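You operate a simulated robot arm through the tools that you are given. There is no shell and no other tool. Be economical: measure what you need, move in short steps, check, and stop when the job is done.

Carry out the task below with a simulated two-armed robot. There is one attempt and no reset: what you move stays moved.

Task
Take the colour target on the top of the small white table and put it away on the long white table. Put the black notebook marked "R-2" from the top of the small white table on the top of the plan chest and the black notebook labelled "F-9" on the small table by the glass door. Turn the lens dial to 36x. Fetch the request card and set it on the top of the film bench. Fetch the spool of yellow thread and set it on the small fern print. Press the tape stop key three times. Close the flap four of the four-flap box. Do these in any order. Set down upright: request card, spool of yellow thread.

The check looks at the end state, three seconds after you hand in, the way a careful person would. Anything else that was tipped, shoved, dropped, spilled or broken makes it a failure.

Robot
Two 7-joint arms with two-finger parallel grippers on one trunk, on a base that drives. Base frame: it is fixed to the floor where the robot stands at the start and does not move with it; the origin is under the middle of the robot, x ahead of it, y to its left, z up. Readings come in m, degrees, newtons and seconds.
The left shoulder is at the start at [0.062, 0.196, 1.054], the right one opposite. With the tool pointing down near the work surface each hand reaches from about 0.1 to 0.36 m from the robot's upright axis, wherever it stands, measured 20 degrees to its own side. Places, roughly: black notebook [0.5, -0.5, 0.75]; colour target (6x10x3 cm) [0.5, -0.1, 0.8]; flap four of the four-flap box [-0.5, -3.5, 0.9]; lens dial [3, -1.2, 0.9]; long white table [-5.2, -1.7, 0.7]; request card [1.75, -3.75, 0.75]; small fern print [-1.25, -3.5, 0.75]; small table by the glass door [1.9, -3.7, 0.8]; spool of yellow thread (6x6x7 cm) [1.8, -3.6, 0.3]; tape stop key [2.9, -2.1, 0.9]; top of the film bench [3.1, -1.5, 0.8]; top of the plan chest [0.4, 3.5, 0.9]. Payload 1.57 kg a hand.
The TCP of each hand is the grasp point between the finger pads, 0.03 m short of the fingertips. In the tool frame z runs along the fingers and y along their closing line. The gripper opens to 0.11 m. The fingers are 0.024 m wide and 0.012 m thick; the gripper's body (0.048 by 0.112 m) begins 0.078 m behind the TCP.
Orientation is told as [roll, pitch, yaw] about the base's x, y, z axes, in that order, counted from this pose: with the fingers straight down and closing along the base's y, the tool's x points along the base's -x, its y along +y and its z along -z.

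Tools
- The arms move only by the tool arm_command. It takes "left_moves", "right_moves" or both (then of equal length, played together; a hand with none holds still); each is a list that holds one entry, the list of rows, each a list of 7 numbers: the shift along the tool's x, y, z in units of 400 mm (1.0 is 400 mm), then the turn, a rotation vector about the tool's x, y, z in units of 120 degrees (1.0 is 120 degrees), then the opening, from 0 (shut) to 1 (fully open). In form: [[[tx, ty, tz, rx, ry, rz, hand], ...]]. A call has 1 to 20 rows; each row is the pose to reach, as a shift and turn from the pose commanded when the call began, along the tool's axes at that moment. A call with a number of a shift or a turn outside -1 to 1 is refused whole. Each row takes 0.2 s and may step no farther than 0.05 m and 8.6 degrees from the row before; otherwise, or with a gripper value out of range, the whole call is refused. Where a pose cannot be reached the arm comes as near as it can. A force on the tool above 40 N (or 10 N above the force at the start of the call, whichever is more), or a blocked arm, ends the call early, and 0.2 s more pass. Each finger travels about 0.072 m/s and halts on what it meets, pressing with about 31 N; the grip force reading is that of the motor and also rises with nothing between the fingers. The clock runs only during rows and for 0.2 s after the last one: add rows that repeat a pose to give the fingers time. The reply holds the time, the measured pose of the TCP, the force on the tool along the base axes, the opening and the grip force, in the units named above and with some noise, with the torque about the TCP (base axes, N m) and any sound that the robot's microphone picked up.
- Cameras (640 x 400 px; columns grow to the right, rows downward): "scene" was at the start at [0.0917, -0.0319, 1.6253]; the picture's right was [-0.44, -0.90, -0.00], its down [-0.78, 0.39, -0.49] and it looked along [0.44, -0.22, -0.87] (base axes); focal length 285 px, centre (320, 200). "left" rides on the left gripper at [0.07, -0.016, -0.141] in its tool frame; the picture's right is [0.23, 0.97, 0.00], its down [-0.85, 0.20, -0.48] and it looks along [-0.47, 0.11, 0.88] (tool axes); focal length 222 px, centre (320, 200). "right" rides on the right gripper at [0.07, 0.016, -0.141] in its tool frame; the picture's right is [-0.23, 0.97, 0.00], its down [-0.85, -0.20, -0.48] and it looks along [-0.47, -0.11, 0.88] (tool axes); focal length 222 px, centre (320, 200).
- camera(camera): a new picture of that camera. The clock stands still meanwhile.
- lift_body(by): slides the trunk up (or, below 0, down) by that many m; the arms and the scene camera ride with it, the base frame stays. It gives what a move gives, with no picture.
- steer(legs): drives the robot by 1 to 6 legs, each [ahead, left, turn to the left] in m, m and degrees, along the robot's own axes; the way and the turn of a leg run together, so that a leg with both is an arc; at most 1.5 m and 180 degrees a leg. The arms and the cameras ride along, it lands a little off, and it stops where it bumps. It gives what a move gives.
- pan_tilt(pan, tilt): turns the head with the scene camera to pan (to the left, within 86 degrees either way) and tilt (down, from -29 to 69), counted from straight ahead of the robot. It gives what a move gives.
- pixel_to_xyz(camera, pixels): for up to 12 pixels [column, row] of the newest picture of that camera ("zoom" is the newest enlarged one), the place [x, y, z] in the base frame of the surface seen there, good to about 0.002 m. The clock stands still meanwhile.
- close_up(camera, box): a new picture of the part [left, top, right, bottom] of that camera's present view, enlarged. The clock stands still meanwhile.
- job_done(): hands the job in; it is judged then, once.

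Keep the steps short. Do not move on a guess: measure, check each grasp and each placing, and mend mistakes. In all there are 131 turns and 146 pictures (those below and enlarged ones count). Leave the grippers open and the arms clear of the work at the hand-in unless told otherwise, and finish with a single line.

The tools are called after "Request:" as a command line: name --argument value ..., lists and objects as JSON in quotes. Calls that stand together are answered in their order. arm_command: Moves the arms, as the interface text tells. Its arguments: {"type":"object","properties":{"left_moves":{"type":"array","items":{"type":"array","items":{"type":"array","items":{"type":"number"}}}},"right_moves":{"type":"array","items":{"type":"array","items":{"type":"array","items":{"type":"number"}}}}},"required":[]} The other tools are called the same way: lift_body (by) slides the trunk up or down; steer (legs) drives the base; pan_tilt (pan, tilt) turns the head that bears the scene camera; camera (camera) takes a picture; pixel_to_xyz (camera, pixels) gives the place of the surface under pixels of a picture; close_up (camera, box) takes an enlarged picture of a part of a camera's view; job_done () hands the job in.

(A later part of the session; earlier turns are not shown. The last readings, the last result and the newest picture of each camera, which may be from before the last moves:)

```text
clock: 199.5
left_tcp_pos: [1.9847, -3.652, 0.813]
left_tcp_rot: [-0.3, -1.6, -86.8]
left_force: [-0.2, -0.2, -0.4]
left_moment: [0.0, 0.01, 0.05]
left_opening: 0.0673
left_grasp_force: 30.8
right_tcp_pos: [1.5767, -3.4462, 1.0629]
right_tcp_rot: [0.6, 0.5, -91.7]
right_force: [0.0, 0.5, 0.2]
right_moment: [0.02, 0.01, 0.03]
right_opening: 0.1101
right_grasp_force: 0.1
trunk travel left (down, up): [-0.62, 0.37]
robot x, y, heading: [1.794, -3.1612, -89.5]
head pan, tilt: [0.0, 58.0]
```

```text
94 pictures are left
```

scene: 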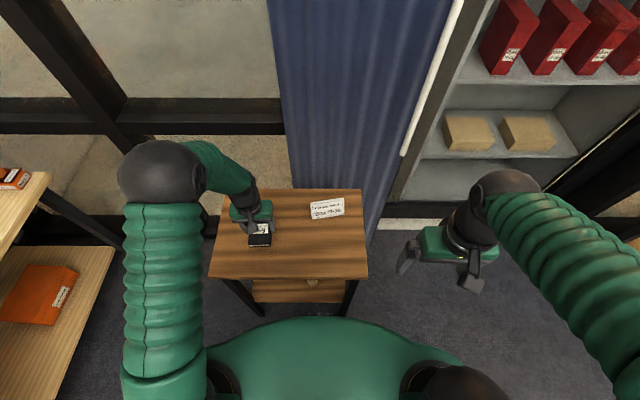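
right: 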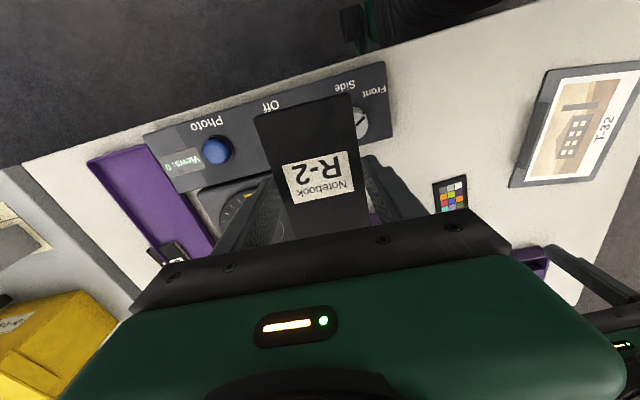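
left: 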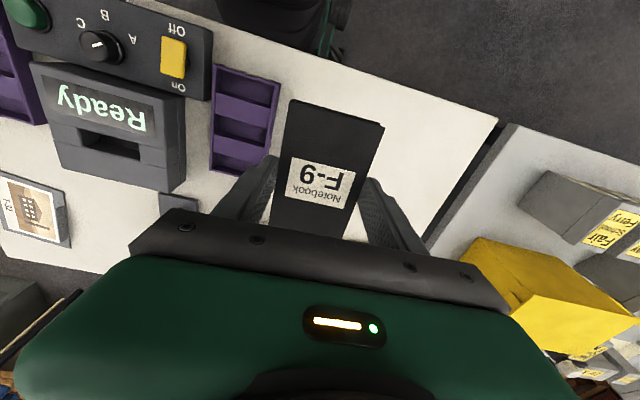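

F-9 is over the left half of the top. I lower the last 1.6 cm, release, rise and pull back.

Request:
arm_command --left_moves '[[[0, 0, 0.02, 0, 0, 0, 0], [0, 0, 0.042, 0, 0, 0, 0], [0, 0, 0.042, 0, 0, 0, 0]]]'

Request:
arm_command --left_moves '[[[0, 0, 0, 0, 0, 0, 0.9], [0, 0, 0, 0, 0, 0, 0.9], [0, 0, 0, 0, 0, 0, 0.9], [0, 0, 0, 0, 0, 0, 0.9], [0, 0, -0.1, 0, 0, 0, 0.9], [0, 0, -0.2, 0, 0, 0, 0.9], [0, 0, -0.3, 0, 0, 0, 0.9], [0, 0, -0.4, 0, 0, 0, 1], [0.05, 0, -0.5, 0, 0, 0, 1], [0.13, 0, -0.58, 0, 0, 0, 1], [0.23, 0, -0.62, 0, 0, 0, 1], [0.33, 0, -0.62, 0, 0, 0, 1]]]'

Request:
camera --camera "scene"

Request:
close_up --camera "scene" --box '[200, 170, 380, 310]'

```text
clock: 200.3
left_tcp_pos: [1.9834, -3.6523, 0.7963]
left_tcp_rot: [-0.2, -1.7, -86.8]
left_force: [-0.4, 1.1, -1.3]
left_moment: [0.01, -0.03, 0.0]
left_opening: 0.0674
left_grasp_force: 31.0
right_tcp_pos: [1.5747, -3.4453, 1.0635]
right_tcp_rot: [0.7, 0.5, -91.8]
right_force: [-0.3, 0.4, 0.1]
right_moment: [0.02, 0.0, -0.04]
right_opening: 0.1103
right_grasp_force: 0.0
trunk travel left (down, up): [-0.62, 0.37]
robot x, y, heading: [1.7933, -3.1631, -89.6]
head pan, tilt: [0.0, 58.0]
```

```text
clock: 202.9
left_tcp_pos: [1.9773, -3.5131, 1.0412]
left_tcp_rot: [-0.3, -1.7, -86.8]
left_force: [0.0, 0.1, -0.9]
left_moment: [-0.02, 0.0, -0.02]
left_opening: 0.1101
left_grasp_force: 0.0
right_tcp_pos: [1.5749, -3.444, 1.0637]
right_tcp_rot: [0.7, 0.3, -91.8]
right_force: [-0.1, -0.3, 0.0]
right_moment: [-0.01, 0.0, -0.04]
right_opening: 0.1101
right_grasp_force: 0.1
trunk travel left (down, up): [-0.62, 0.37]
robot x, y, heading: [1.7899, -3.1639, -89.8]
head pan, tilt: [0.0, 58.0]
```

```text
93 pictures are left
```

scene: 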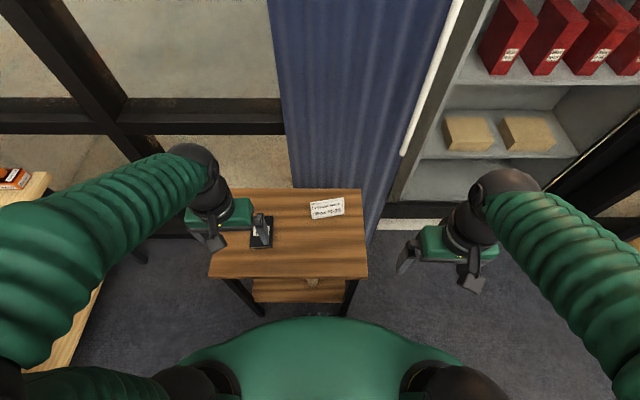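

```text
2.86 times, centred on (290, 240) of scene
```

zoom: 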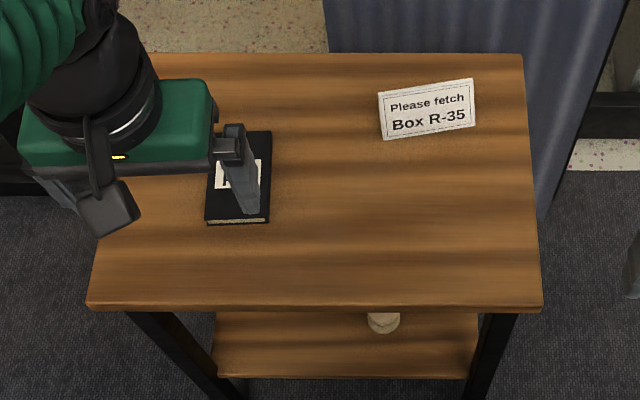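

F-9 is down. Now the card: I measure its corners and the surface.

Request:
pixel_to_xyz --camera "zoom" --pixels '[[386, 136], [472, 123], [382, 95], [470, 82], [428, 110], [425, 88], [384, 318], [384, 328]]'

Request:
camera --camera "right"

```text
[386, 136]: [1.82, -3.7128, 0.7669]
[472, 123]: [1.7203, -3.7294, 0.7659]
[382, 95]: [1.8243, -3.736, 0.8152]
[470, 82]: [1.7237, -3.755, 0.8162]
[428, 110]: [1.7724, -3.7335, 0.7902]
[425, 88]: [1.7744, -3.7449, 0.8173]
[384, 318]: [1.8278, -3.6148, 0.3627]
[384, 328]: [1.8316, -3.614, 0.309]
```

```text
91 pictures are left
```

right: 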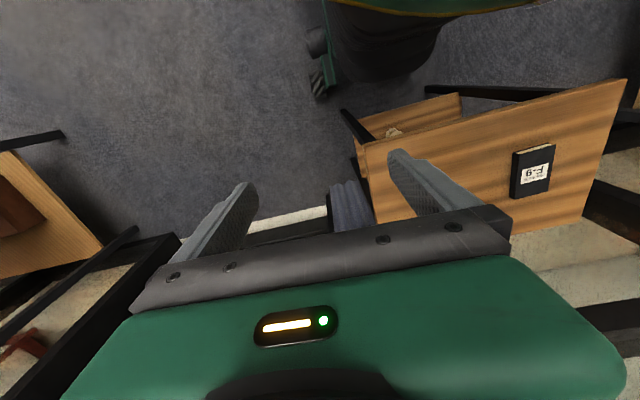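

The card seems to lean (bottom y -3.713, top -3.736), perhaps a tent. I shift the robot left 0.15 and ahead 0.08 so it is before the right hand, then hold the right hand near it for a look from above.

Request:
steer --legs '[[0, 0.15, 0], [0.07, 0, 0]]'

Request:
arm_command --right_moves '[[[-0.1, 0, 0, 0, 0, -0.025, 1], [-0.2, 0, 0, 0, 0, -0.05, 1], [-0.25, 0, 0.05, 0, 0, -0.075, 1], [-0.25, 0, 0.1, 0, 0, -0.1, 1]]]'

Request:
camera --camera "right"

```text
clock: 204.9
left_tcp_pos: [2.1176, -3.5783, 1.0432]
left_tcp_rot: [0.1, -1.8, -87.0]
left_force: [-0.2, 0.6, -0.3]
left_moment: [-0.03, -0.04, -0.01]
left_opening: 0.11
left_grasp_force: 0.2
right_tcp_pos: [1.7181, -3.5085, 1.0637]
right_tcp_rot: [1.1, 0.2, -92.0]
right_force: [0.3, 0.4, -0.8]
right_moment: [-0.05, 0.01, 0.0]
right_opening: 0.1101
right_grasp_force: 0.2
trunk travel left (down, up): [-0.62, 0.37]
robot x, y, heading: [1.9449, -3.2283, -89.7]
head pan, tilt: [0.0, 58.0]
```

```text
clock: 205.9
left_tcp_pos: [2.121, -3.5831, 1.042]
left_tcp_rot: [-0.1, -1.7, -87.0]
left_force: [-0.2, -1.6, -0.2]
left_moment: [0.03, -0.04, 0.01]
left_opening: 0.11
left_grasp_force: 0.1
right_tcp_pos: [1.7176, -3.6125, 1.0204]
right_tcp_rot: [1.0, 0.2, -79.9]
right_force: [0.0, 0.0, 0.2]
right_moment: [-0.01, 0.01, 0.0]
right_opening: 0.1101
right_grasp_force: 0.1
trunk travel left (down, up): [-0.62, 0.37]
robot x, y, heading: [1.9423, -3.2293, -90.0]
head pan, tilt: [0.0, 58.0]
```

```text
90 pictures are left
```

right: 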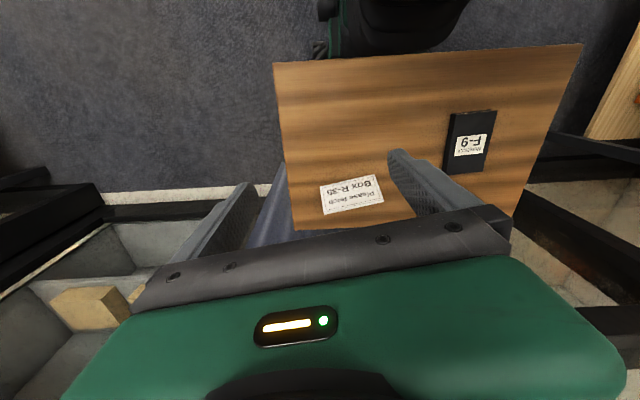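

Request:
close_up --camera "right" --box '[300, 150, 400, 230]'

Request:
close_up --camera "left" --box '[60, 0, 380, 200]'

```text
5.00 times, centred on (350, 190) of right
```

zoom: 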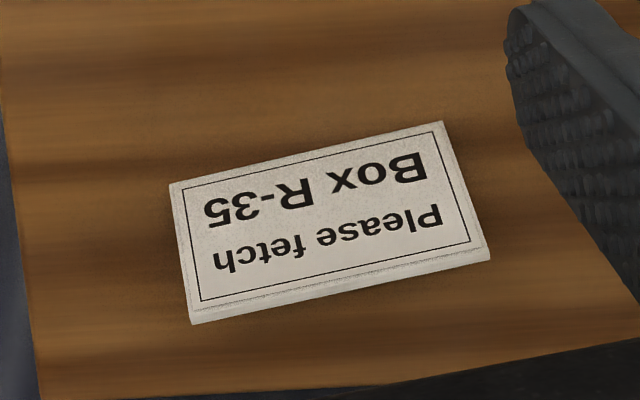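

```text
2.00 times, centred on (220, 100) of left
```

zoom: 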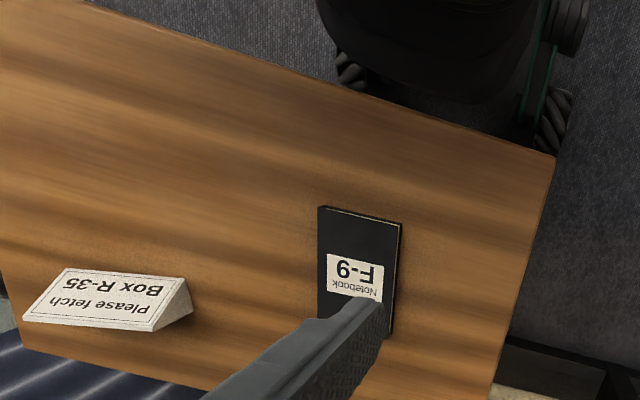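

The card is a solid wedge. I measure its end corners on a fresh right-hand close-up to learn its true width.

Request:
close_up --camera "right" --box '[310, 160, 390, 224]'

Request:
pixel_to_xyz --camera "zoom" --pixels '[[132, 195], [135, 190], [462, 115], [466, 118], [520, 272], [524, 270], [158, 342], [162, 352], [525, 285], [320, 240], [165, 360], [400, 320]]'

```text
6.25 times, centred on (350, 192) of right
```

zoom: 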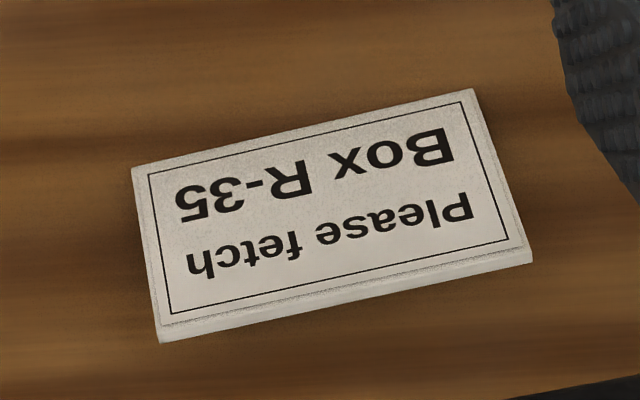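

```text
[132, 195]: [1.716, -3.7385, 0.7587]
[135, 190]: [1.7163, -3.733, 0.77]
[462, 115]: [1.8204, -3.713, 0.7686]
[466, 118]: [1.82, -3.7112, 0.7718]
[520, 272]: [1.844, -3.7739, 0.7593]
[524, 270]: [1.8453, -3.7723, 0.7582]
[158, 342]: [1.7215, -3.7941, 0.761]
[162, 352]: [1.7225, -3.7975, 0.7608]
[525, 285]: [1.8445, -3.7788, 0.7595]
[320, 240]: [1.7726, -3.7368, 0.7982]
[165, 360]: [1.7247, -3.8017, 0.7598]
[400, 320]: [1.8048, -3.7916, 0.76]
```

It's ~0.106 m wide — too tight for the jaws, so I'll pinch it front-to-back. I measure the back bottom corner from the left camera.

Request:
close_up --camera "left" --box '[60, 120, 180, 195]'

Request:
pixel_to_xyz --camera "zoom" --pixels '[[382, 200], [350, 195], [310, 205], [370, 170], [330, 220], [380, 195]]'

```text
5.33 times, centred on (120, 158) of left
```

zoom: 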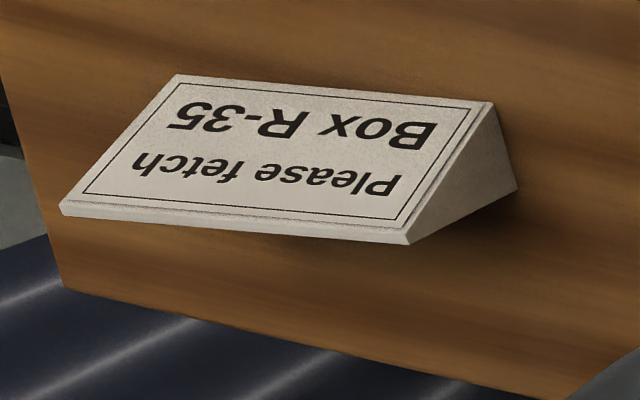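

```text
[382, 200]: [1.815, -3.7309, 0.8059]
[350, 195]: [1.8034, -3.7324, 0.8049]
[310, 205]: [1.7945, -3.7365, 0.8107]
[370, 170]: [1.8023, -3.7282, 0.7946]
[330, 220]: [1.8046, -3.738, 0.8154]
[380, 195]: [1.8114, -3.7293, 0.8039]
```

Request:
pixel_to_xyz --camera "zoom" --pixels '[[513, 185], [495, 115], [412, 238], [470, 200], [492, 104], [505, 150], [180, 78], [66, 206]]'

```text
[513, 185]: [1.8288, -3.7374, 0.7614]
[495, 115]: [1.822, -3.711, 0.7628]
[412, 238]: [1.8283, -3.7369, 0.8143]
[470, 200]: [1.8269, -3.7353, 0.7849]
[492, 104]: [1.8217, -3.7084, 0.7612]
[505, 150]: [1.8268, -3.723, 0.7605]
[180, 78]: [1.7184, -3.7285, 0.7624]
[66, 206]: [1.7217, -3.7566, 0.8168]
```

The card is a right-angled wedge: back face vertical, base only 3 cm deep, height 5.5 cm. I turn the right gripper 90° in place to close front-to-back (yaw ≈ +11°), seeing whether the wrist allows it.

Request:
arm_command --right_moves '[[[0, 0, 0, 0, 0, -0.07, 1], [0, 0, 0, 0, 0, -0.14, 1], [0, 0, 0, 0, 0, -0.21, 1], [0, 0, 0, 0, 0, -0.28, 1], [0, 0, 0, 0, 0, -0.35, 1], [0, 0, 0, 0, 0, -0.42, 1], [0, 0, 0, 0, 0, -0.49, 1], [0, 0, 0, 0, 0, -0.56, 1], [0, 0, 0, 0, 0, -0.63, 1], [0, 0, 0, 0, 0, -0.7, 1], [0, 0, 0, 0, 0, -0.757, 1], [0, 0, 0, 0, 0, -0.757, 1]]]'

Request:
camera --camera "scene"

Request:
camera --camera "right"

```text
clock: 208.5
left_tcp_pos: [2.1236, -3.5822, 1.0411]
left_tcp_rot: [-0.3, -1.6, -87.0]
left_force: [0.2, -0.4, -0.7]
left_moment: [0.01, -0.04, 0.01]
left_opening: 0.1099
left_grasp_force: 0.1
right_tcp_pos: [1.7203, -3.6135, 1.0227]
right_tcp_rot: [0.4, -0.7, 10.9]
right_force: [-0.3, -0.2, -0.1]
right_moment: [0.01, -0.03, -0.02]
right_opening: 0.1099
right_grasp_force: 0.0
trunk travel left (down, up): [-0.62, 0.37]
robot x, y, heading: [1.9445, -3.2285, -89.7]
head pan, tilt: [0.0, 58.0]
```

```text
85 pictures are left
```

scene: 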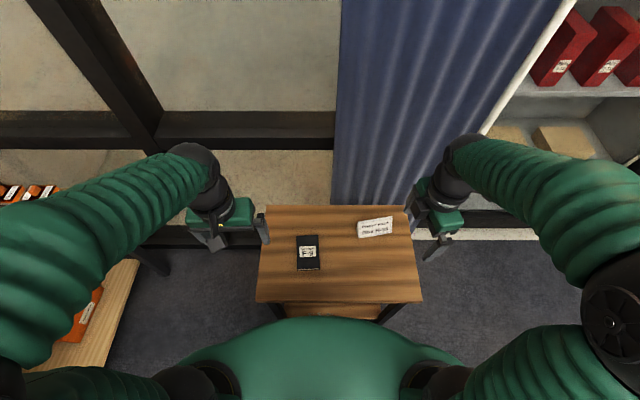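

```text
84 pictures are left
```

right: 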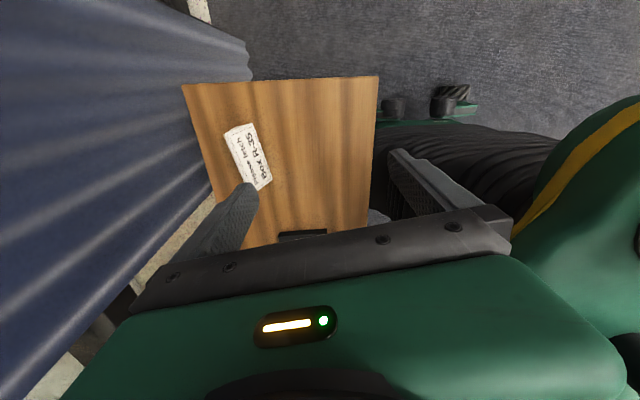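

The turn worked. I narrow the jaws to 0.65, go above the card centre (1.774,-3.733) and partly down, then check.

Request:
arm_command --right_moves '[[[-0.02, -0.1, 0, 0, 0, 0, 0.65], [-0.05, -0.2, 0, 0, 0, 0, 0.65], [-0.076, -0.3, 0, 0, 0, 0, 0.65], [-0.076, -0.32, 0.1, 0, 0, 0, 0.65], [-0.076, -0.32, 0.2, 0, 0, 0, 0.65], [-0.076, -0.32, 0.3, 0, 0, 0, 0.65], [-0.076, -0.32, 0.36, 0, 0, 0, 0.65], [-0.076, -0.32, 0.36, 0, 0, 0, 0.65]]]'

Request:
camera --camera "right"

Request:
camera --camera "scene"

```text
clock: 210.3
left_tcp_pos: [2.1246, -3.5817, 1.0419]
left_tcp_rot: [-0.3, -1.6, -87.1]
left_force: [0.0, 0.2, 0.5]
left_moment: [-0.01, -0.01, 0.01]
left_opening: 0.11
left_grasp_force: 0.0
right_tcp_pos: [1.7787, -3.7288, 0.8789]
right_tcp_rot: [0.3, -0.8, 11.0]
right_force: [-0.9, -1.6, 0.7]
right_moment: [-0.02, -0.02, 0.02]
right_opening: 0.0715
right_grasp_force: 0.0
trunk travel left (down, up): [-0.62, 0.37]
robot x, y, heading: [1.947, -3.2295, -89.5]
head pan, tilt: [0.0, 58.0]
```

```text
83 pictures are left
```

right: 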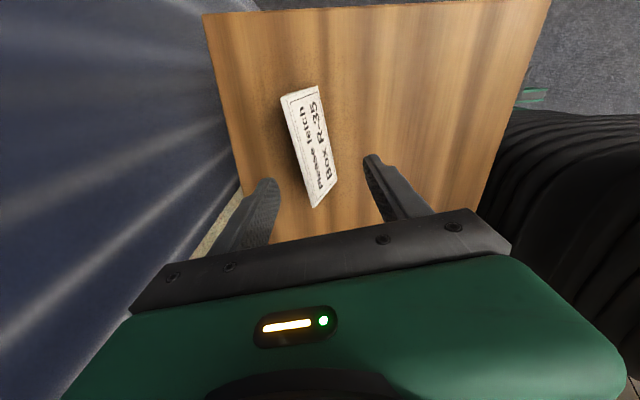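

```text
82 pictures are left
```

scene: 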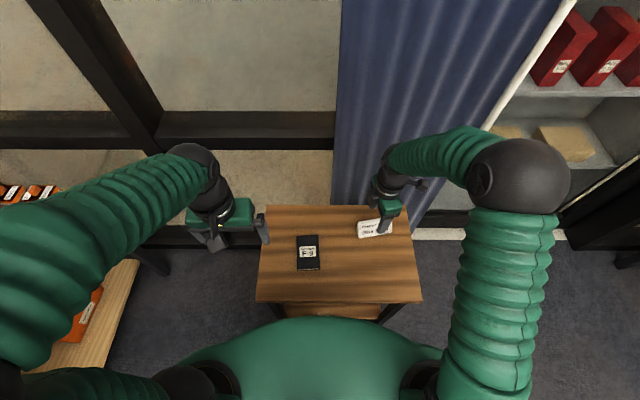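

Request:
pixel_to_xyz --camera "right" --pixels '[[334, 180], [314, 90], [284, 100], [314, 204], [308, 150], [262, 190], [376, 165]]'

```text
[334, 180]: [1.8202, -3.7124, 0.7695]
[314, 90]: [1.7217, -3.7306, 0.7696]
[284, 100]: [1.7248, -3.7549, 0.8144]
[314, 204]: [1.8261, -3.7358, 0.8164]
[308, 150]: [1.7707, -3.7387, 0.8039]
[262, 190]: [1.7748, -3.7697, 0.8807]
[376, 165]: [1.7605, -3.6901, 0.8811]
```

Front base y≈-3.72, back -3.746 at mid — the jaws straddle it. I centre, descend until tips are ~1 mm above the top, and close.

Request:
arm_command --right_moves '[[[0.012, -0.01, 0.1, 0, 0, 0, 0.65], [0.012, -0.01, 0.18, 0, 0, 0, 0.65], [0.012, -0.01, 0.218, 0, 0, 0, 0.65], [0.012, -0.01, 0.218, 0, 0, 0, 0.65]]]'

Request:
camera --camera "right"

```text
clock: 211.3
left_tcp_pos: [2.1256, -3.5828, 1.0408]
left_tcp_rot: [-0.2, -1.6, -86.9]
left_force: [-0.4, 0.0, 0.4]
left_moment: [0.01, -0.02, 0.0]
left_opening: 0.1101
left_grasp_force: 0.0
right_tcp_pos: [1.776, -3.734, 0.7908]
right_tcp_rot: [0.4, -0.8, 10.8]
right_force: [-0.3, -0.2, 0.6]
right_moment: [-0.03, -0.01, 0.02]
right_opening: 0.0714
right_grasp_force: 0.0
trunk travel left (down, up): [-0.62, 0.37]
robot x, y, heading: [1.9458, -3.2303, -89.8]
head pan, tilt: [0.0, 58.0]
```

```text
81 pictures are left
```

right: 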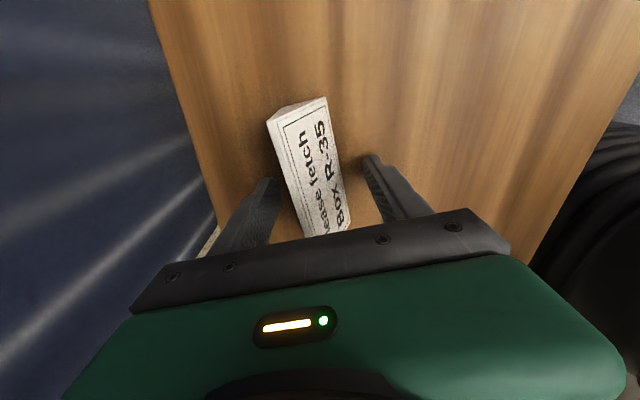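

Tips are just above the table, with the wedge between. I close and lift a few centimetres to test the hold.

Request:
arm_command --right_moves '[[[0, 0, 0, 0, 0, 0, 0], [0, 0, 0, 0, 0, 0, 0], [0, 0, 0, 0, 0, 0, 0], [0, 0, 0, 0, 0, 0, 0], [0, 0, 0, 0, 0, 0, 0], [0, 0, -0.05, 0, 0, 0, 0], [0, 0, -0.1, 0, 0, 0, 0]]]'

Request:
camera --camera "right"

Request:
camera --camera "scene"

```text
clock: 212.9
left_tcp_pos: [2.1243, -3.5821, 1.0407]
left_tcp_rot: [-0.2, -1.5, -87.0]
left_force: [0.7, 1.1, 0.1]
left_moment: [0.0, -0.03, 0.0]
left_opening: 0.1098
left_grasp_force: 0.1
right_tcp_pos: [1.7738, -3.7354, 0.8308]
right_tcp_rot: [0.4, -0.8, 10.9]
right_force: [0.5, 0.0, -0.9]
right_moment: [-0.04, -0.01, 0.0]
right_opening: 0.0279
right_grasp_force: 31.0
trunk travel left (down, up): [-0.62, 0.37]
robot x, y, heading: [1.9467, -3.2294, -89.7]
head pan, tilt: [0.0, 58.0]
```

```text
80 pictures are left
```

right: 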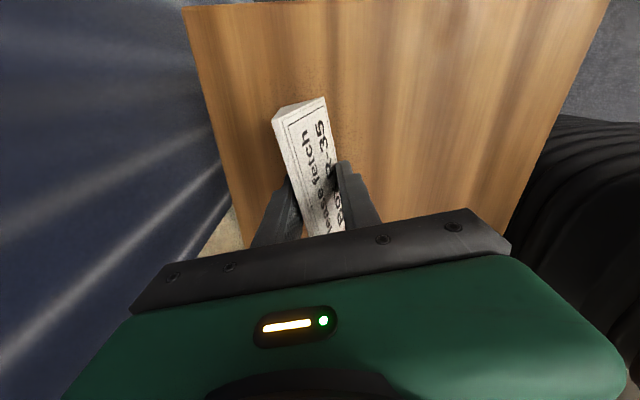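

```text
79 pictures are left
```

scene: 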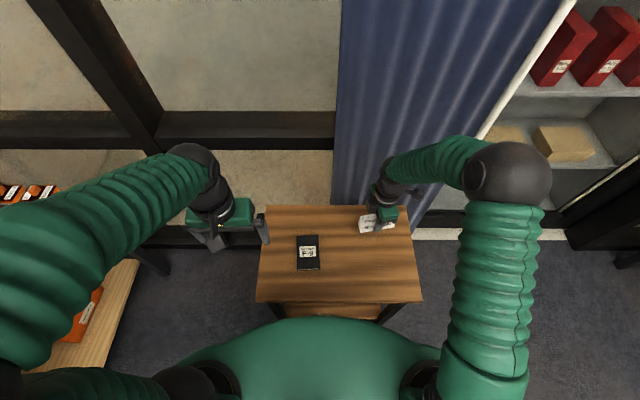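

The card is held (0.028, 31 N) and level. I raise and retract the right hand, then back off and turn to face the benches to the east.

Request:
arm_command --right_moves '[[[0, 0, -0.1, 0, 0, 0, 0], [0, 0, -0.2, 0, 0, 0, 0], [0, 0, -0.3, 0, 0, 0, 0], [0, 0, -0.4, 0, 0, 0, 0], [0, 0.08, -0.45, 0, 0, 0, 0], [0, 0.18, -0.45, 0, 0, 0, 0], [0, 0.28, -0.45, 0, 0, 0, 0]]]'

Request:
steer --legs '[[-0.5, -0.1, 0], [-0.6, 0, 0], [0, 0, 90]]'

Request:
pan_tilt --pan 10 --tilt 30

Request:
camera --camera "scene"

Request:
camera --camera "right"

```text
clock: 214.5
left_tcp_pos: [2.1263, -3.5809, 1.0408]
left_tcp_rot: [-0.3, -1.9, -87.0]
left_force: [-0.3, 0.7, -0.4]
left_moment: [-0.01, 0.01, -0.02]
left_opening: 0.1097
left_grasp_force: 0.0
right_tcp_pos: [1.7518, -3.6268, 1.0129]
right_tcp_rot: [0.1, -0.8, 10.9]
right_force: [0.1, 0.2, -0.3]
right_moment: [0.01, -0.03, -0.01]
right_opening: 0.0277
right_grasp_force: 31.4
trunk travel left (down, up): [-0.62, 0.37]
robot x, y, heading: [1.9423, -3.2269, -89.6]
head pan, tilt: [0.0, 58.0]
```

```text
clock: 224.2
left_tcp_pos: [2.1855, -1.9545, 1.0401]
left_tcp_rot: [-0.3, -1.6, 2.6]
left_force: [0.2, -0.6, 0.2]
left_moment: [0.01, -0.02, 0.03]
left_opening: 0.1102
left_grasp_force: 0.1
right_tcp_pos: [2.2278, -2.3279, 1.0119]
right_tcp_rot: [0.3, -0.7, 100.5]
right_force: [0.1, 0.6, 0.0]
right_moment: [0.02, 0.03, 0.01]
right_opening: 0.0262
right_grasp_force: 31.5
trunk travel left (down, up): [-0.62, 0.37]
robot x, y, heading: [1.8322, -2.1317, -0.3]
head pan, tilt: [0.0, 58.0]
```

```text
clock: 225.2
left_tcp_pos: [2.1844, -1.9553, 1.0414]
left_tcp_rot: [-0.3, -1.7, 2.6]
left_force: [0.5, 0.0, 0.9]
left_moment: [0.0, -0.01, -0.01]
left_opening: 0.11
left_grasp_force: 0.0
right_tcp_pos: [2.2256, -2.3272, 1.0127]
right_tcp_rot: [0.4, -0.8, 100.4]
right_force: [-0.8, -0.2, -0.3]
right_moment: [0.0, 0.0, 0.01]
right_opening: 0.0262
right_grasp_force: 31.3
trunk travel left (down, up): [-0.62, 0.37]
robot x, y, heading: [1.8295, -2.1313, 0.1]
head pan, tilt: [10.0, 30.0]
```

```text
78 pictures are left
```

scene: 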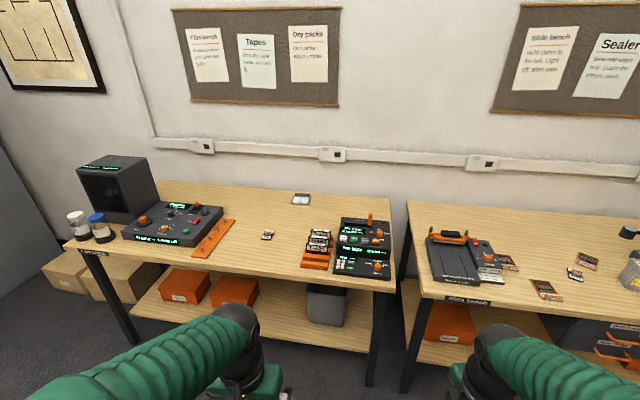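

```text
77 pictures are left
```

right: 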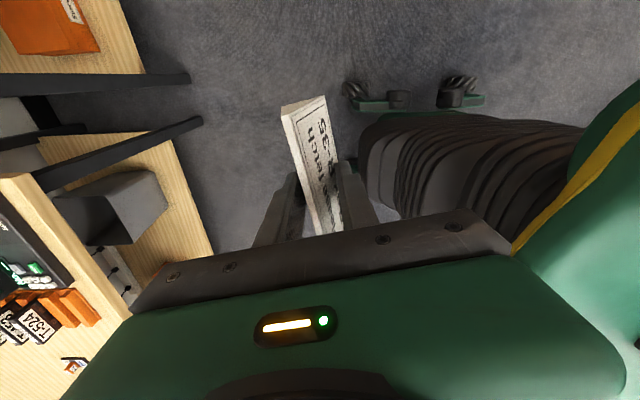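

The card's hold eased slightly (0.0279→0.0262), so I place it soon. I zoom on the film bench and measure.

Request:
close_up --camera "scene" --box '[60, 140, 420, 320]'

Request:
pixel_to_xyz --camera "scene" --pixels '[[77, 250], [388, 288], [240, 250], [270, 255], [250, 215], [180, 222], [360, 250], [300, 270], [200, 255], [430, 295]]'

```text
1.78 times, centred on (240, 230) of scene
```

zoom: 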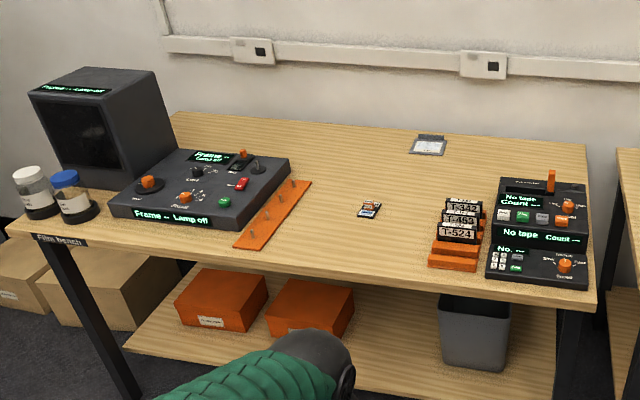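

```text
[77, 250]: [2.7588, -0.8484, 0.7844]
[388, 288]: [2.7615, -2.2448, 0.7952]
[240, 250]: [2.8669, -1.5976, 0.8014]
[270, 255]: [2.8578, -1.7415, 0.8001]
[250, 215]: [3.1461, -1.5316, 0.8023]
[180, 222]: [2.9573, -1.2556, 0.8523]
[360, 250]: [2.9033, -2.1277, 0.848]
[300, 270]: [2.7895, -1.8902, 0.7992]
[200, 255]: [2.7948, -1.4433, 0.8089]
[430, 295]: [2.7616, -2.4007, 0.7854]
```

Film bench top z 0.80, front edge x 2.76. A free spot is (2.86,-1.65). I drive to (2.41,-1.47) and look.

Request:
steer --legs '[[0, 0.66, 0], [0.58, 0, 0]]'

Request:
pan_tilt --pan 0 --tilt 52

Request:
camera --camera "scene"

```text
clock: 231.7
left_tcp_pos: [2.7558, -1.299, 1.0419]
left_tcp_rot: [-0.2, -1.7, 2.9]
left_force: [-0.2, 0.1, -0.2]
left_moment: [0.0, 0.03, 0.0]
left_opening: 0.1101
left_grasp_force: 0.0
right_tcp_pos: [2.7991, -1.6708, 1.0127]
right_tcp_rot: [0.2, -0.8, 100.8]
right_force: [0.1, -0.4, 0.0]
right_moment: [0.01, 0.0, 0.0]
right_opening: 0.0256
right_grasp_force: 31.0
trunk travel left (down, up): [-0.62, 0.37]
robot x, y, heading: [2.4007, -1.4775, 0.2]
head pan, tilt: [10.0, 30.0]
```

```text
clock: 232.5
left_tcp_pos: [2.7556, -1.2985, 1.041]
left_tcp_rot: [-0.3, -1.6, 2.9]
left_force: [0.3, 0.9, -0.8]
left_moment: [0.03, 0.0, -0.05]
left_opening: 0.1099
left_grasp_force: 0.1
right_tcp_pos: [2.8021, -1.671, 1.0133]
right_tcp_rot: [0.3, -0.8, 100.9]
right_force: [1.2, -0.4, 0.3]
right_moment: [-0.01, 0.0, -0.01]
right_opening: 0.0252
right_grasp_force: 30.9
trunk travel left (down, up): [-0.62, 0.37]
robot x, y, heading: [2.401, -1.4764, 0.2]
head pan, tilt: [0.0, 52.0]
```

```text
75 pictures are left
```

scene: 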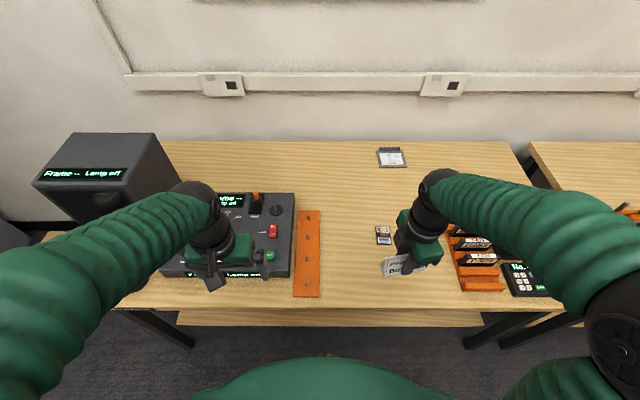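

The card is creeping in the grip; pictures cost no time, so I check its posture and the spot now.

Request:
close_up --camera "scene" --box '[290, 200, 470, 310]'

Request:
pixel_to_xyz --camera "zoom" --pixels '[[330, 130], [330, 160], [340, 255], [345, 215], [390, 235], [340, 272], [350, 195], [100, 100], [100, 330], [250, 260]]'

Request:
close_up --camera "right" --box '[230, 80, 410, 250]'

```text
3.56 times, centred on (380, 255) of scene
```

zoom: 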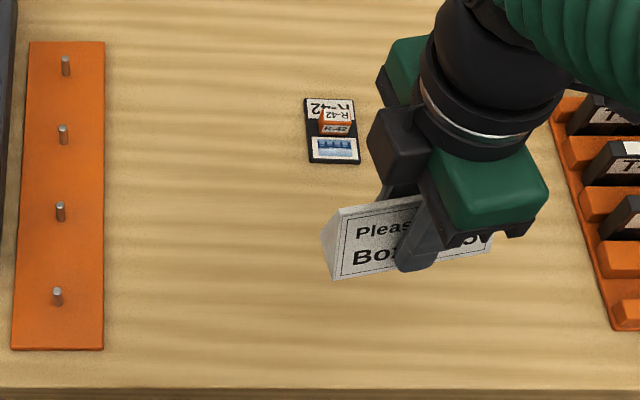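

```text
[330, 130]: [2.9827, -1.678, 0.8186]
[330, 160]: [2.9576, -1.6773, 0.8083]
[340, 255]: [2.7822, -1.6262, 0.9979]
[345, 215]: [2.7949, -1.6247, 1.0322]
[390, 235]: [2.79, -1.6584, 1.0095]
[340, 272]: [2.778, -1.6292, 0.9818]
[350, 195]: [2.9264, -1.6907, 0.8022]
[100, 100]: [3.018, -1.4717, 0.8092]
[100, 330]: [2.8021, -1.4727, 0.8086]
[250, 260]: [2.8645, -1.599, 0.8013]
```

```text
2.35 times, centred on (320, 165) of right
```

zoom: 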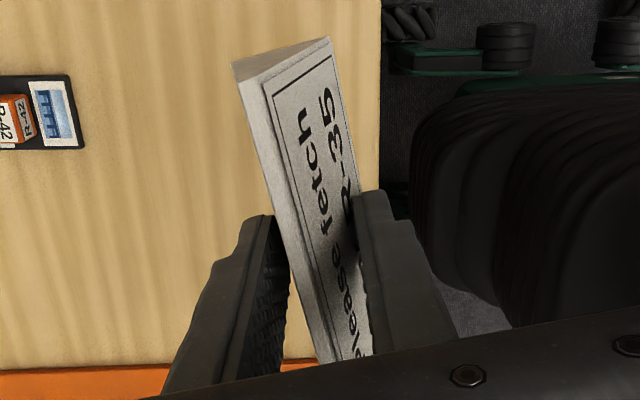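

Card is level, its bottom ≈5 mm below tips. I move it 5 cm forward and down to about 1 cm above the bench.

Request:
arm_command --right_moves '[[[0, -0.06, 0, 0, 0, 0, 0], [0, -0.127, 0.03, 0, 0, 0, 0], [0, -0.127, 0.13, 0, 0, 0, 0], [0, -0.127, 0.23, 0, 0, 0, 0], [0, -0.127, 0.33, 0, 0, 0, 0], [0, -0.127, 0.4, 0, 0, 0, 0], [0, -0.127, 0.42, 0, 0, 0, 0], [0, -0.127, 0.42, 0, 0, 0, 0]]]'

Request:
close_up --camera "scene" --box '[290, 180, 470, 310]'

Request:
close_up --camera "right" --box '[200, 50, 440, 250]'

```text
clock: 234.3
left_tcp_pos: [2.7561, -1.2983, 1.041]
left_tcp_rot: [-0.3, -1.5, 3.0]
left_force: [-0.2, 0.3, -0.5]
left_moment: [0.03, -0.01, 0.0]
left_opening: 0.1098
left_grasp_force: 0.1
right_tcp_pos: [2.849, -1.6594, 0.8446]
right_tcp_rot: [0.2, -0.8, 100.8]
right_force: [0.7, 0.1, -0.3]
right_moment: [0.0, 0.02, -0.02]
right_opening: 0.025
right_grasp_force: 30.8
trunk travel left (down, up): [-0.62, 0.37]
robot x, y, heading: [2.4024, -1.4781, 0.2]
head pan, tilt: [0.0, 52.0]
```

```text
3.08 times, centred on (380, 245) of scene
```

zoom: 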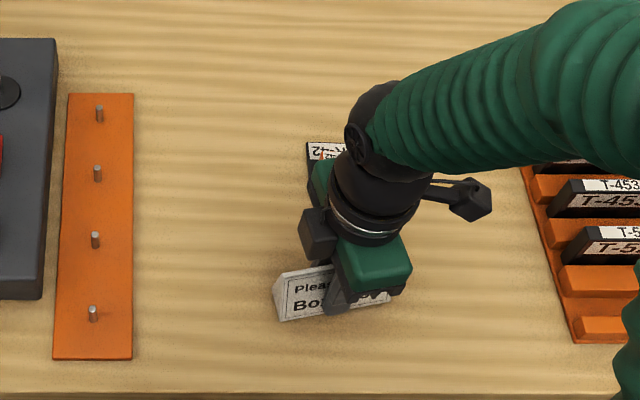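

```text
2.00 times, centred on (320, 150) of right
```

zoom: 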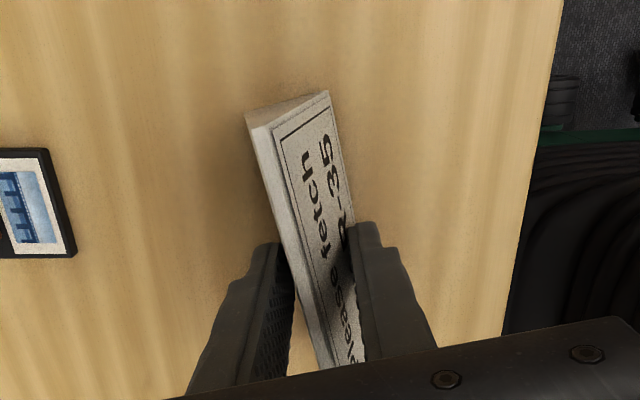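

About 8 mm remain. I lower slowly and see the force.

Request:
arm_command --right_moves '[[[0, 0, 0.008, 0, 0, 0, 0], [0, 0, 0.015, 0, 0, 0, 0], [0, 0, 0.02, 0, 0, 0, 0]]]'

Request:
close_up --camera "scene" --box '[340, 230, 430, 290]'

Request:
pixel_to_xyz --camera "zoom" --pixels '[[200, 300], [210, 290], [180, 290], [215, 310], [215, 330], [240, 290], [240, 310], [235, 250]]'

```text
clock: 235.1
left_tcp_pos: [2.7552, -1.2975, 1.0414]
left_tcp_rot: [-0.3, -1.7, 3.0]
left_force: [-0.7, 0.3, 0.4]
left_moment: [0.01, 0.02, 0.03]
left_opening: 0.1099
left_grasp_force: 0.1
right_tcp_pos: [2.8491, -1.6596, 0.8382]
right_tcp_rot: [0.0, -0.7, 100.8]
right_force: [2.8, -3.1, 24.2]
right_moment: [-0.13, 0.3, -0.01]
right_opening: 0.0253
right_grasp_force: 31.3
trunk travel left (down, up): [-0.62, 0.37]
robot x, y, heading: [2.3991, -1.4776, 0.1]
head pan, tilt: [0.0, 52.0]
```

```text
6.67 times, centred on (385, 260) of scene
```

zoom: 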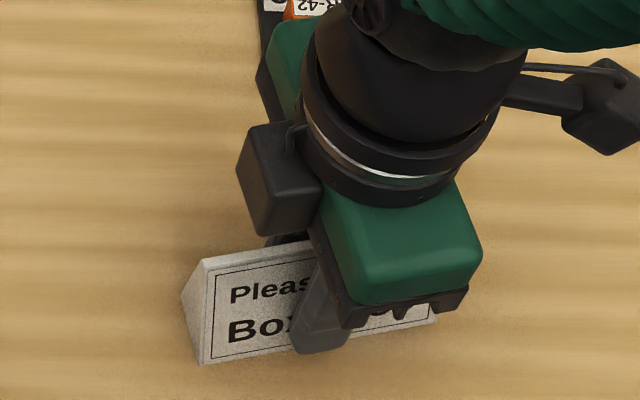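

```text
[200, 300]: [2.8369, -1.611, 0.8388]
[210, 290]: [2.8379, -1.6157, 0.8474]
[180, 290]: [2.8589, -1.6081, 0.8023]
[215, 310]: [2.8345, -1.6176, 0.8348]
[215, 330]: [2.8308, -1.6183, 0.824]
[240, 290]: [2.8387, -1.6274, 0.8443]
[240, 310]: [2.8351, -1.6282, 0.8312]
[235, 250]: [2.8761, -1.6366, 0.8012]
```

Contact (24 N up): the card stands on the bench. I open partly, then rise straight up.

Request:
arm_command --right_moves '[[[0, 0, -0.003, 0, 0, 0, 0.3], [0, 0, -0.003, 0, 0, 0, 0.5], [0, 0, -0.003, 0, 0, 0, 0.5], [0, 0, -0.003, 0, 0, 0, 0.5], [0, 0, -0.1, 0, 0, 0, 0.5], [0, 0, -0.2, 0, 0, 0, 0.5], [0, 0, -0.3, 0, 0, 0, 0.5], [0, 0, -0.4, 0, 0, 0, 1], [0, 0, -0.5, 0, 0, 0, 1], [0, 0.1, -0.5, 0, 0, 0, 1], [0, 0.2, -0.5, 0, 0, 0, 1]]]'

Request:
camera --camera "scene"

Request:
close_up --camera "scene" --box '[140, 170, 420, 310]'

```text
clock: 237.5
left_tcp_pos: [2.7538, -1.2975, 1.0431]
left_tcp_rot: [-0.4, -1.6, 2.9]
left_force: [-0.7, -0.1, -0.2]
left_moment: [0.01, -0.06, 0.02]
left_opening: 0.1099
left_grasp_force: 0.0
right_tcp_pos: [2.7719, -1.6764, 1.0367]
right_tcp_rot: [0.2, -0.8, 100.7]
right_force: [0.1, 0.2, -0.6]
right_moment: [0.01, -0.06, 0.0]
right_opening: 0.1098
right_grasp_force: 0.1
trunk travel left (down, up): [-0.62, 0.37]
robot x, y, heading: [2.4022, -1.4749, 0.4]
head pan, tilt: [0.0, 52.0]
```

```text
69 pictures are left
```

scene: 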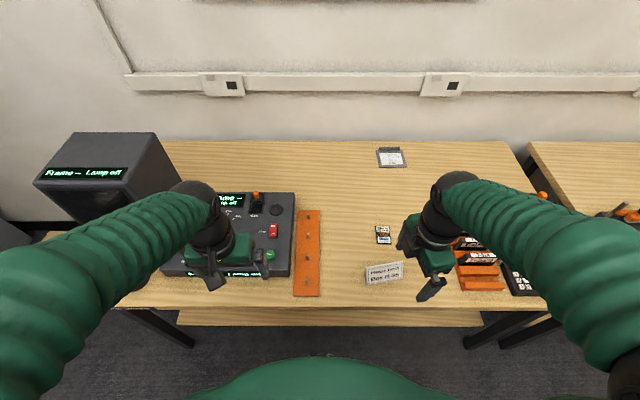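

```text
2.29 times, centred on (280, 240) of scene
```

zoom: 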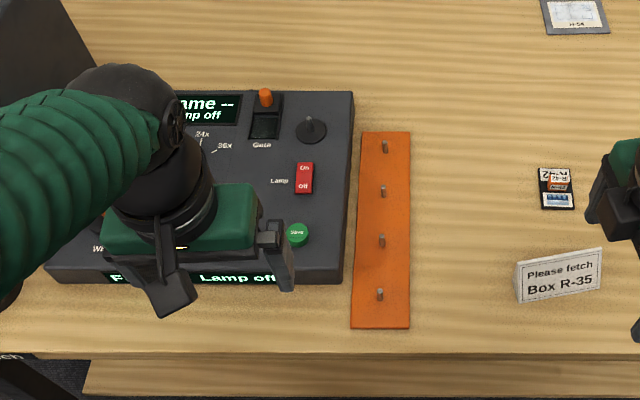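

The card stands upright. Now the lens dial; I look with the left camera, which hangs over the console.

Request:
camera --camera "left"

Request:
arm_command --left_moves '[[[0, 0.1, -0.05, 0, 0, 0, 1], [0, 0.2, -0.1, 0, 0, 0, 1], [0, 0.3, -0.1, 0, 0, 0, 1], [0, 0.4, -0.1, 0, 0, 0, 1]]]'

Request:
close_up --camera "scene" --box '[130, 170, 330, 300]'

```text
67 pictures are left
```

left: 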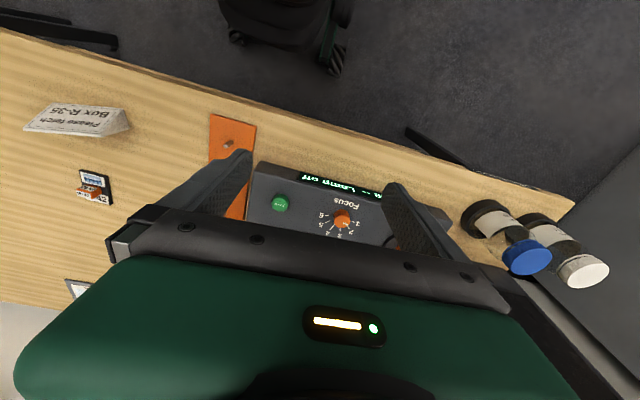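

```text
clock: 238.5
left_tcp_pos: [2.7465, -1.1353, 1.081]
left_tcp_rot: [-0.4, -1.5, 3.0]
left_force: [-1.1, 0.7, -0.8]
left_moment: [0.0, 0.02, 0.0]
left_opening: 0.11
left_grasp_force: 0.0
right_tcp_pos: [2.773, -1.6763, 1.0359]
right_tcp_rot: [0.3, -0.7, 100.9]
right_force: [-0.4, 0.9, 0.4]
right_moment: [-0.01, -0.01, -0.02]
right_opening: 0.1097
right_grasp_force: 0.1
trunk travel left (down, up): [-0.62, 0.37]
robot x, y, heading: [2.4046, -1.4771, 0.1]
head pan, tilt: [0.0, 52.0]
```

```text
3.08 times, centred on (230, 235) of scene
```

zoom: 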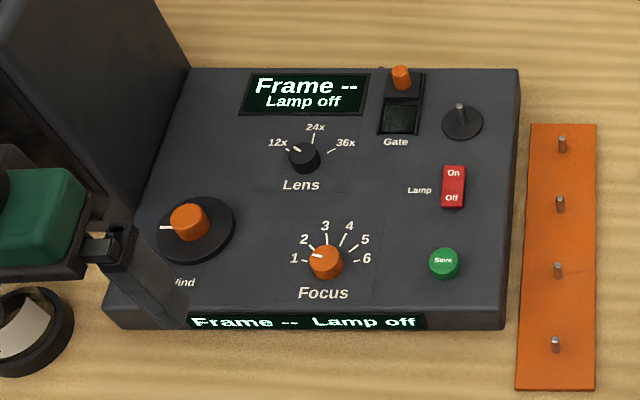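

The Lens dial points at 12x and must turn clockwise to 36x. I measure dial and tick positions.

Request:
pixel_to_xyz --camera "zoom" --pixels '[[305, 152], [298, 148], [304, 170], [289, 151], [313, 138], [332, 152], [326, 245], [400, 78], [461, 110], [188, 215], [270, 165], [310, 95]]'

Request:
close_up --camera "scene" --box '[205, 200, 255, 235]'

```text
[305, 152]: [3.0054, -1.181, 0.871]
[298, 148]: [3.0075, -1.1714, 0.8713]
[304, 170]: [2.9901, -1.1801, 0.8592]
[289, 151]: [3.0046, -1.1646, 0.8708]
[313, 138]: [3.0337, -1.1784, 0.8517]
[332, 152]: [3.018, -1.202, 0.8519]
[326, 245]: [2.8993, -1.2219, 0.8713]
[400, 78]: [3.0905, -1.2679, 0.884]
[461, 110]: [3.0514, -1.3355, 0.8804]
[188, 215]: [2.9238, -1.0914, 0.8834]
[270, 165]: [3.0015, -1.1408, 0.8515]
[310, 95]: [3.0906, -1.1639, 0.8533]
```

```text
11.43 times, centred on (230, 218) of scene
```

zoom: 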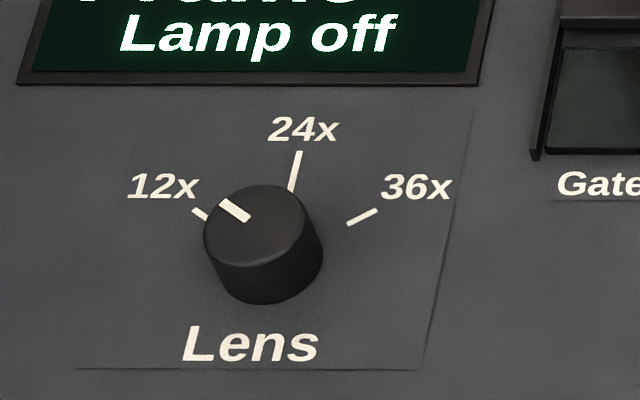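

Request:
pixel_to_xyz --camera "zoom" --pixels '[[255, 222], [225, 203], [245, 217], [209, 225], [303, 220], [263, 190], [250, 255], [292, 185], [299, 155], [350, 222], [376, 211], [196, 212]]'

```text
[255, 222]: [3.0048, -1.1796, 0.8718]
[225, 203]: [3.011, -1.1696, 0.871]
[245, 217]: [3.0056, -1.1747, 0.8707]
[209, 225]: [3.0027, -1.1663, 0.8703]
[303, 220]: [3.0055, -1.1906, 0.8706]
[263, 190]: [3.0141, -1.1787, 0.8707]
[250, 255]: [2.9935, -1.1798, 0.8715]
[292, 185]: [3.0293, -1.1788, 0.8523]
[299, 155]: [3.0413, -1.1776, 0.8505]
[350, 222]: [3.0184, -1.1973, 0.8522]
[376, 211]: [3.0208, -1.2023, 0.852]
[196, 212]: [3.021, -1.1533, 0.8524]
```

Dial centre (3.0045,-1.179), radius ~1.25 cm; 12x is at +56°, 36x at -55°: turn ≈ -111°. I measure the monitor and surroundings to choose the hand.

Request:
camera --camera "scene"

Request:
pixel_to_xyz --camera "scene" --pixels '[[155, 135], [190, 185], [125, 180], [70, 135], [35, 178], [20, 260], [10, 300], [185, 195], [150, 170]]'

```text
64 pictures are left
```

scene: 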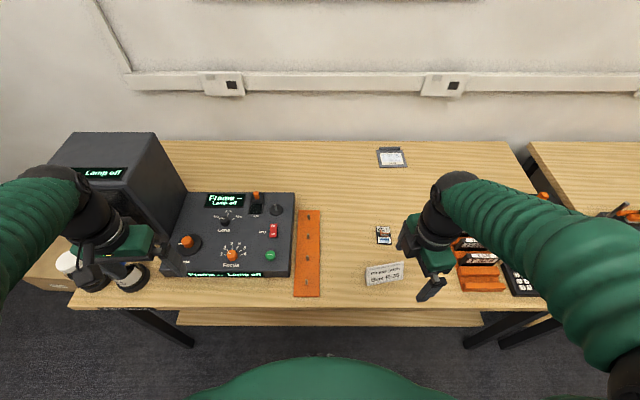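

```text
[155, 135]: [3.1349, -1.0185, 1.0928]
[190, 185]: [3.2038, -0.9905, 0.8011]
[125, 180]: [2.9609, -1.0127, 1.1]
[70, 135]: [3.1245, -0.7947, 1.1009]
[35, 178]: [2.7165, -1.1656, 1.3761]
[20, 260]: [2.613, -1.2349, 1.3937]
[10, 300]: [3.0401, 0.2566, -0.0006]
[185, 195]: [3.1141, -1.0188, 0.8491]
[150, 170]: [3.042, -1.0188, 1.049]
```

I'll use the right hand: its yaw range 101°→-10° is known to work. I drive to (2.48,-1.10).

Request:
steer --legs '[[0, 0.375, 0], [0.08, 0, 0]]'

Request:
camera --camera "right"

Request:
camera --camera "scene"

```text
clock: 241.5
left_tcp_pos: [2.8235, -0.77, 1.0825]
left_tcp_rot: [-0.3, -1.7, 2.9]
left_force: [0.0, 0.1, -0.7]
left_moment: [0.01, -0.03, -0.02]
left_opening: 0.11
left_grasp_force: 0.1
right_tcp_pos: [2.8485, -1.3098, 1.0355]
right_tcp_rot: [0.1, -0.8, 100.7]
right_force: [-0.6, -1.2, 0.2]
right_moment: [-0.02, -0.01, -0.01]
right_opening: 0.1099
right_grasp_force: 0.1
trunk travel left (down, up): [-0.62, 0.37]
robot x, y, heading: [2.4814, -1.1098, 0.1]
head pan, tilt: [0.0, 52.0]
```

```text
63 pictures are left
```

right: 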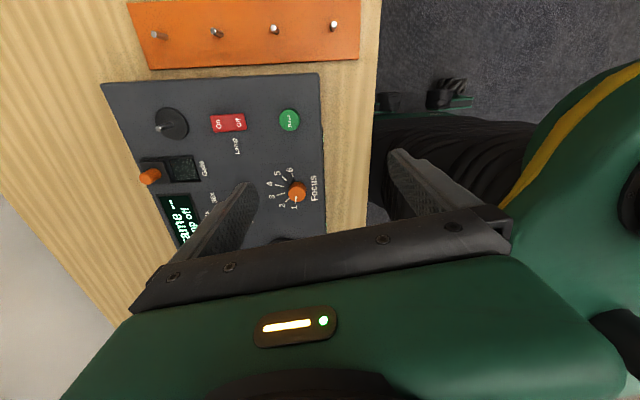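

```text
62 pictures are left
```

scene: 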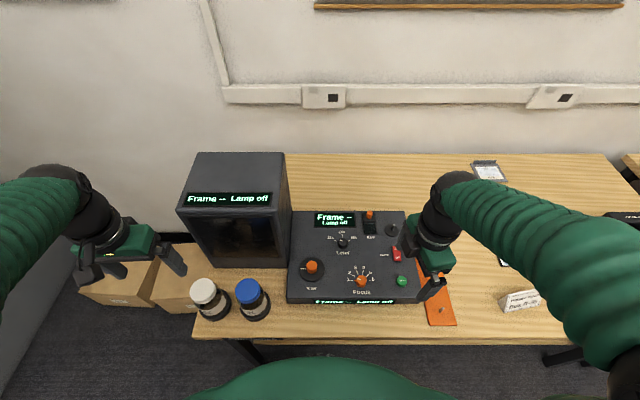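

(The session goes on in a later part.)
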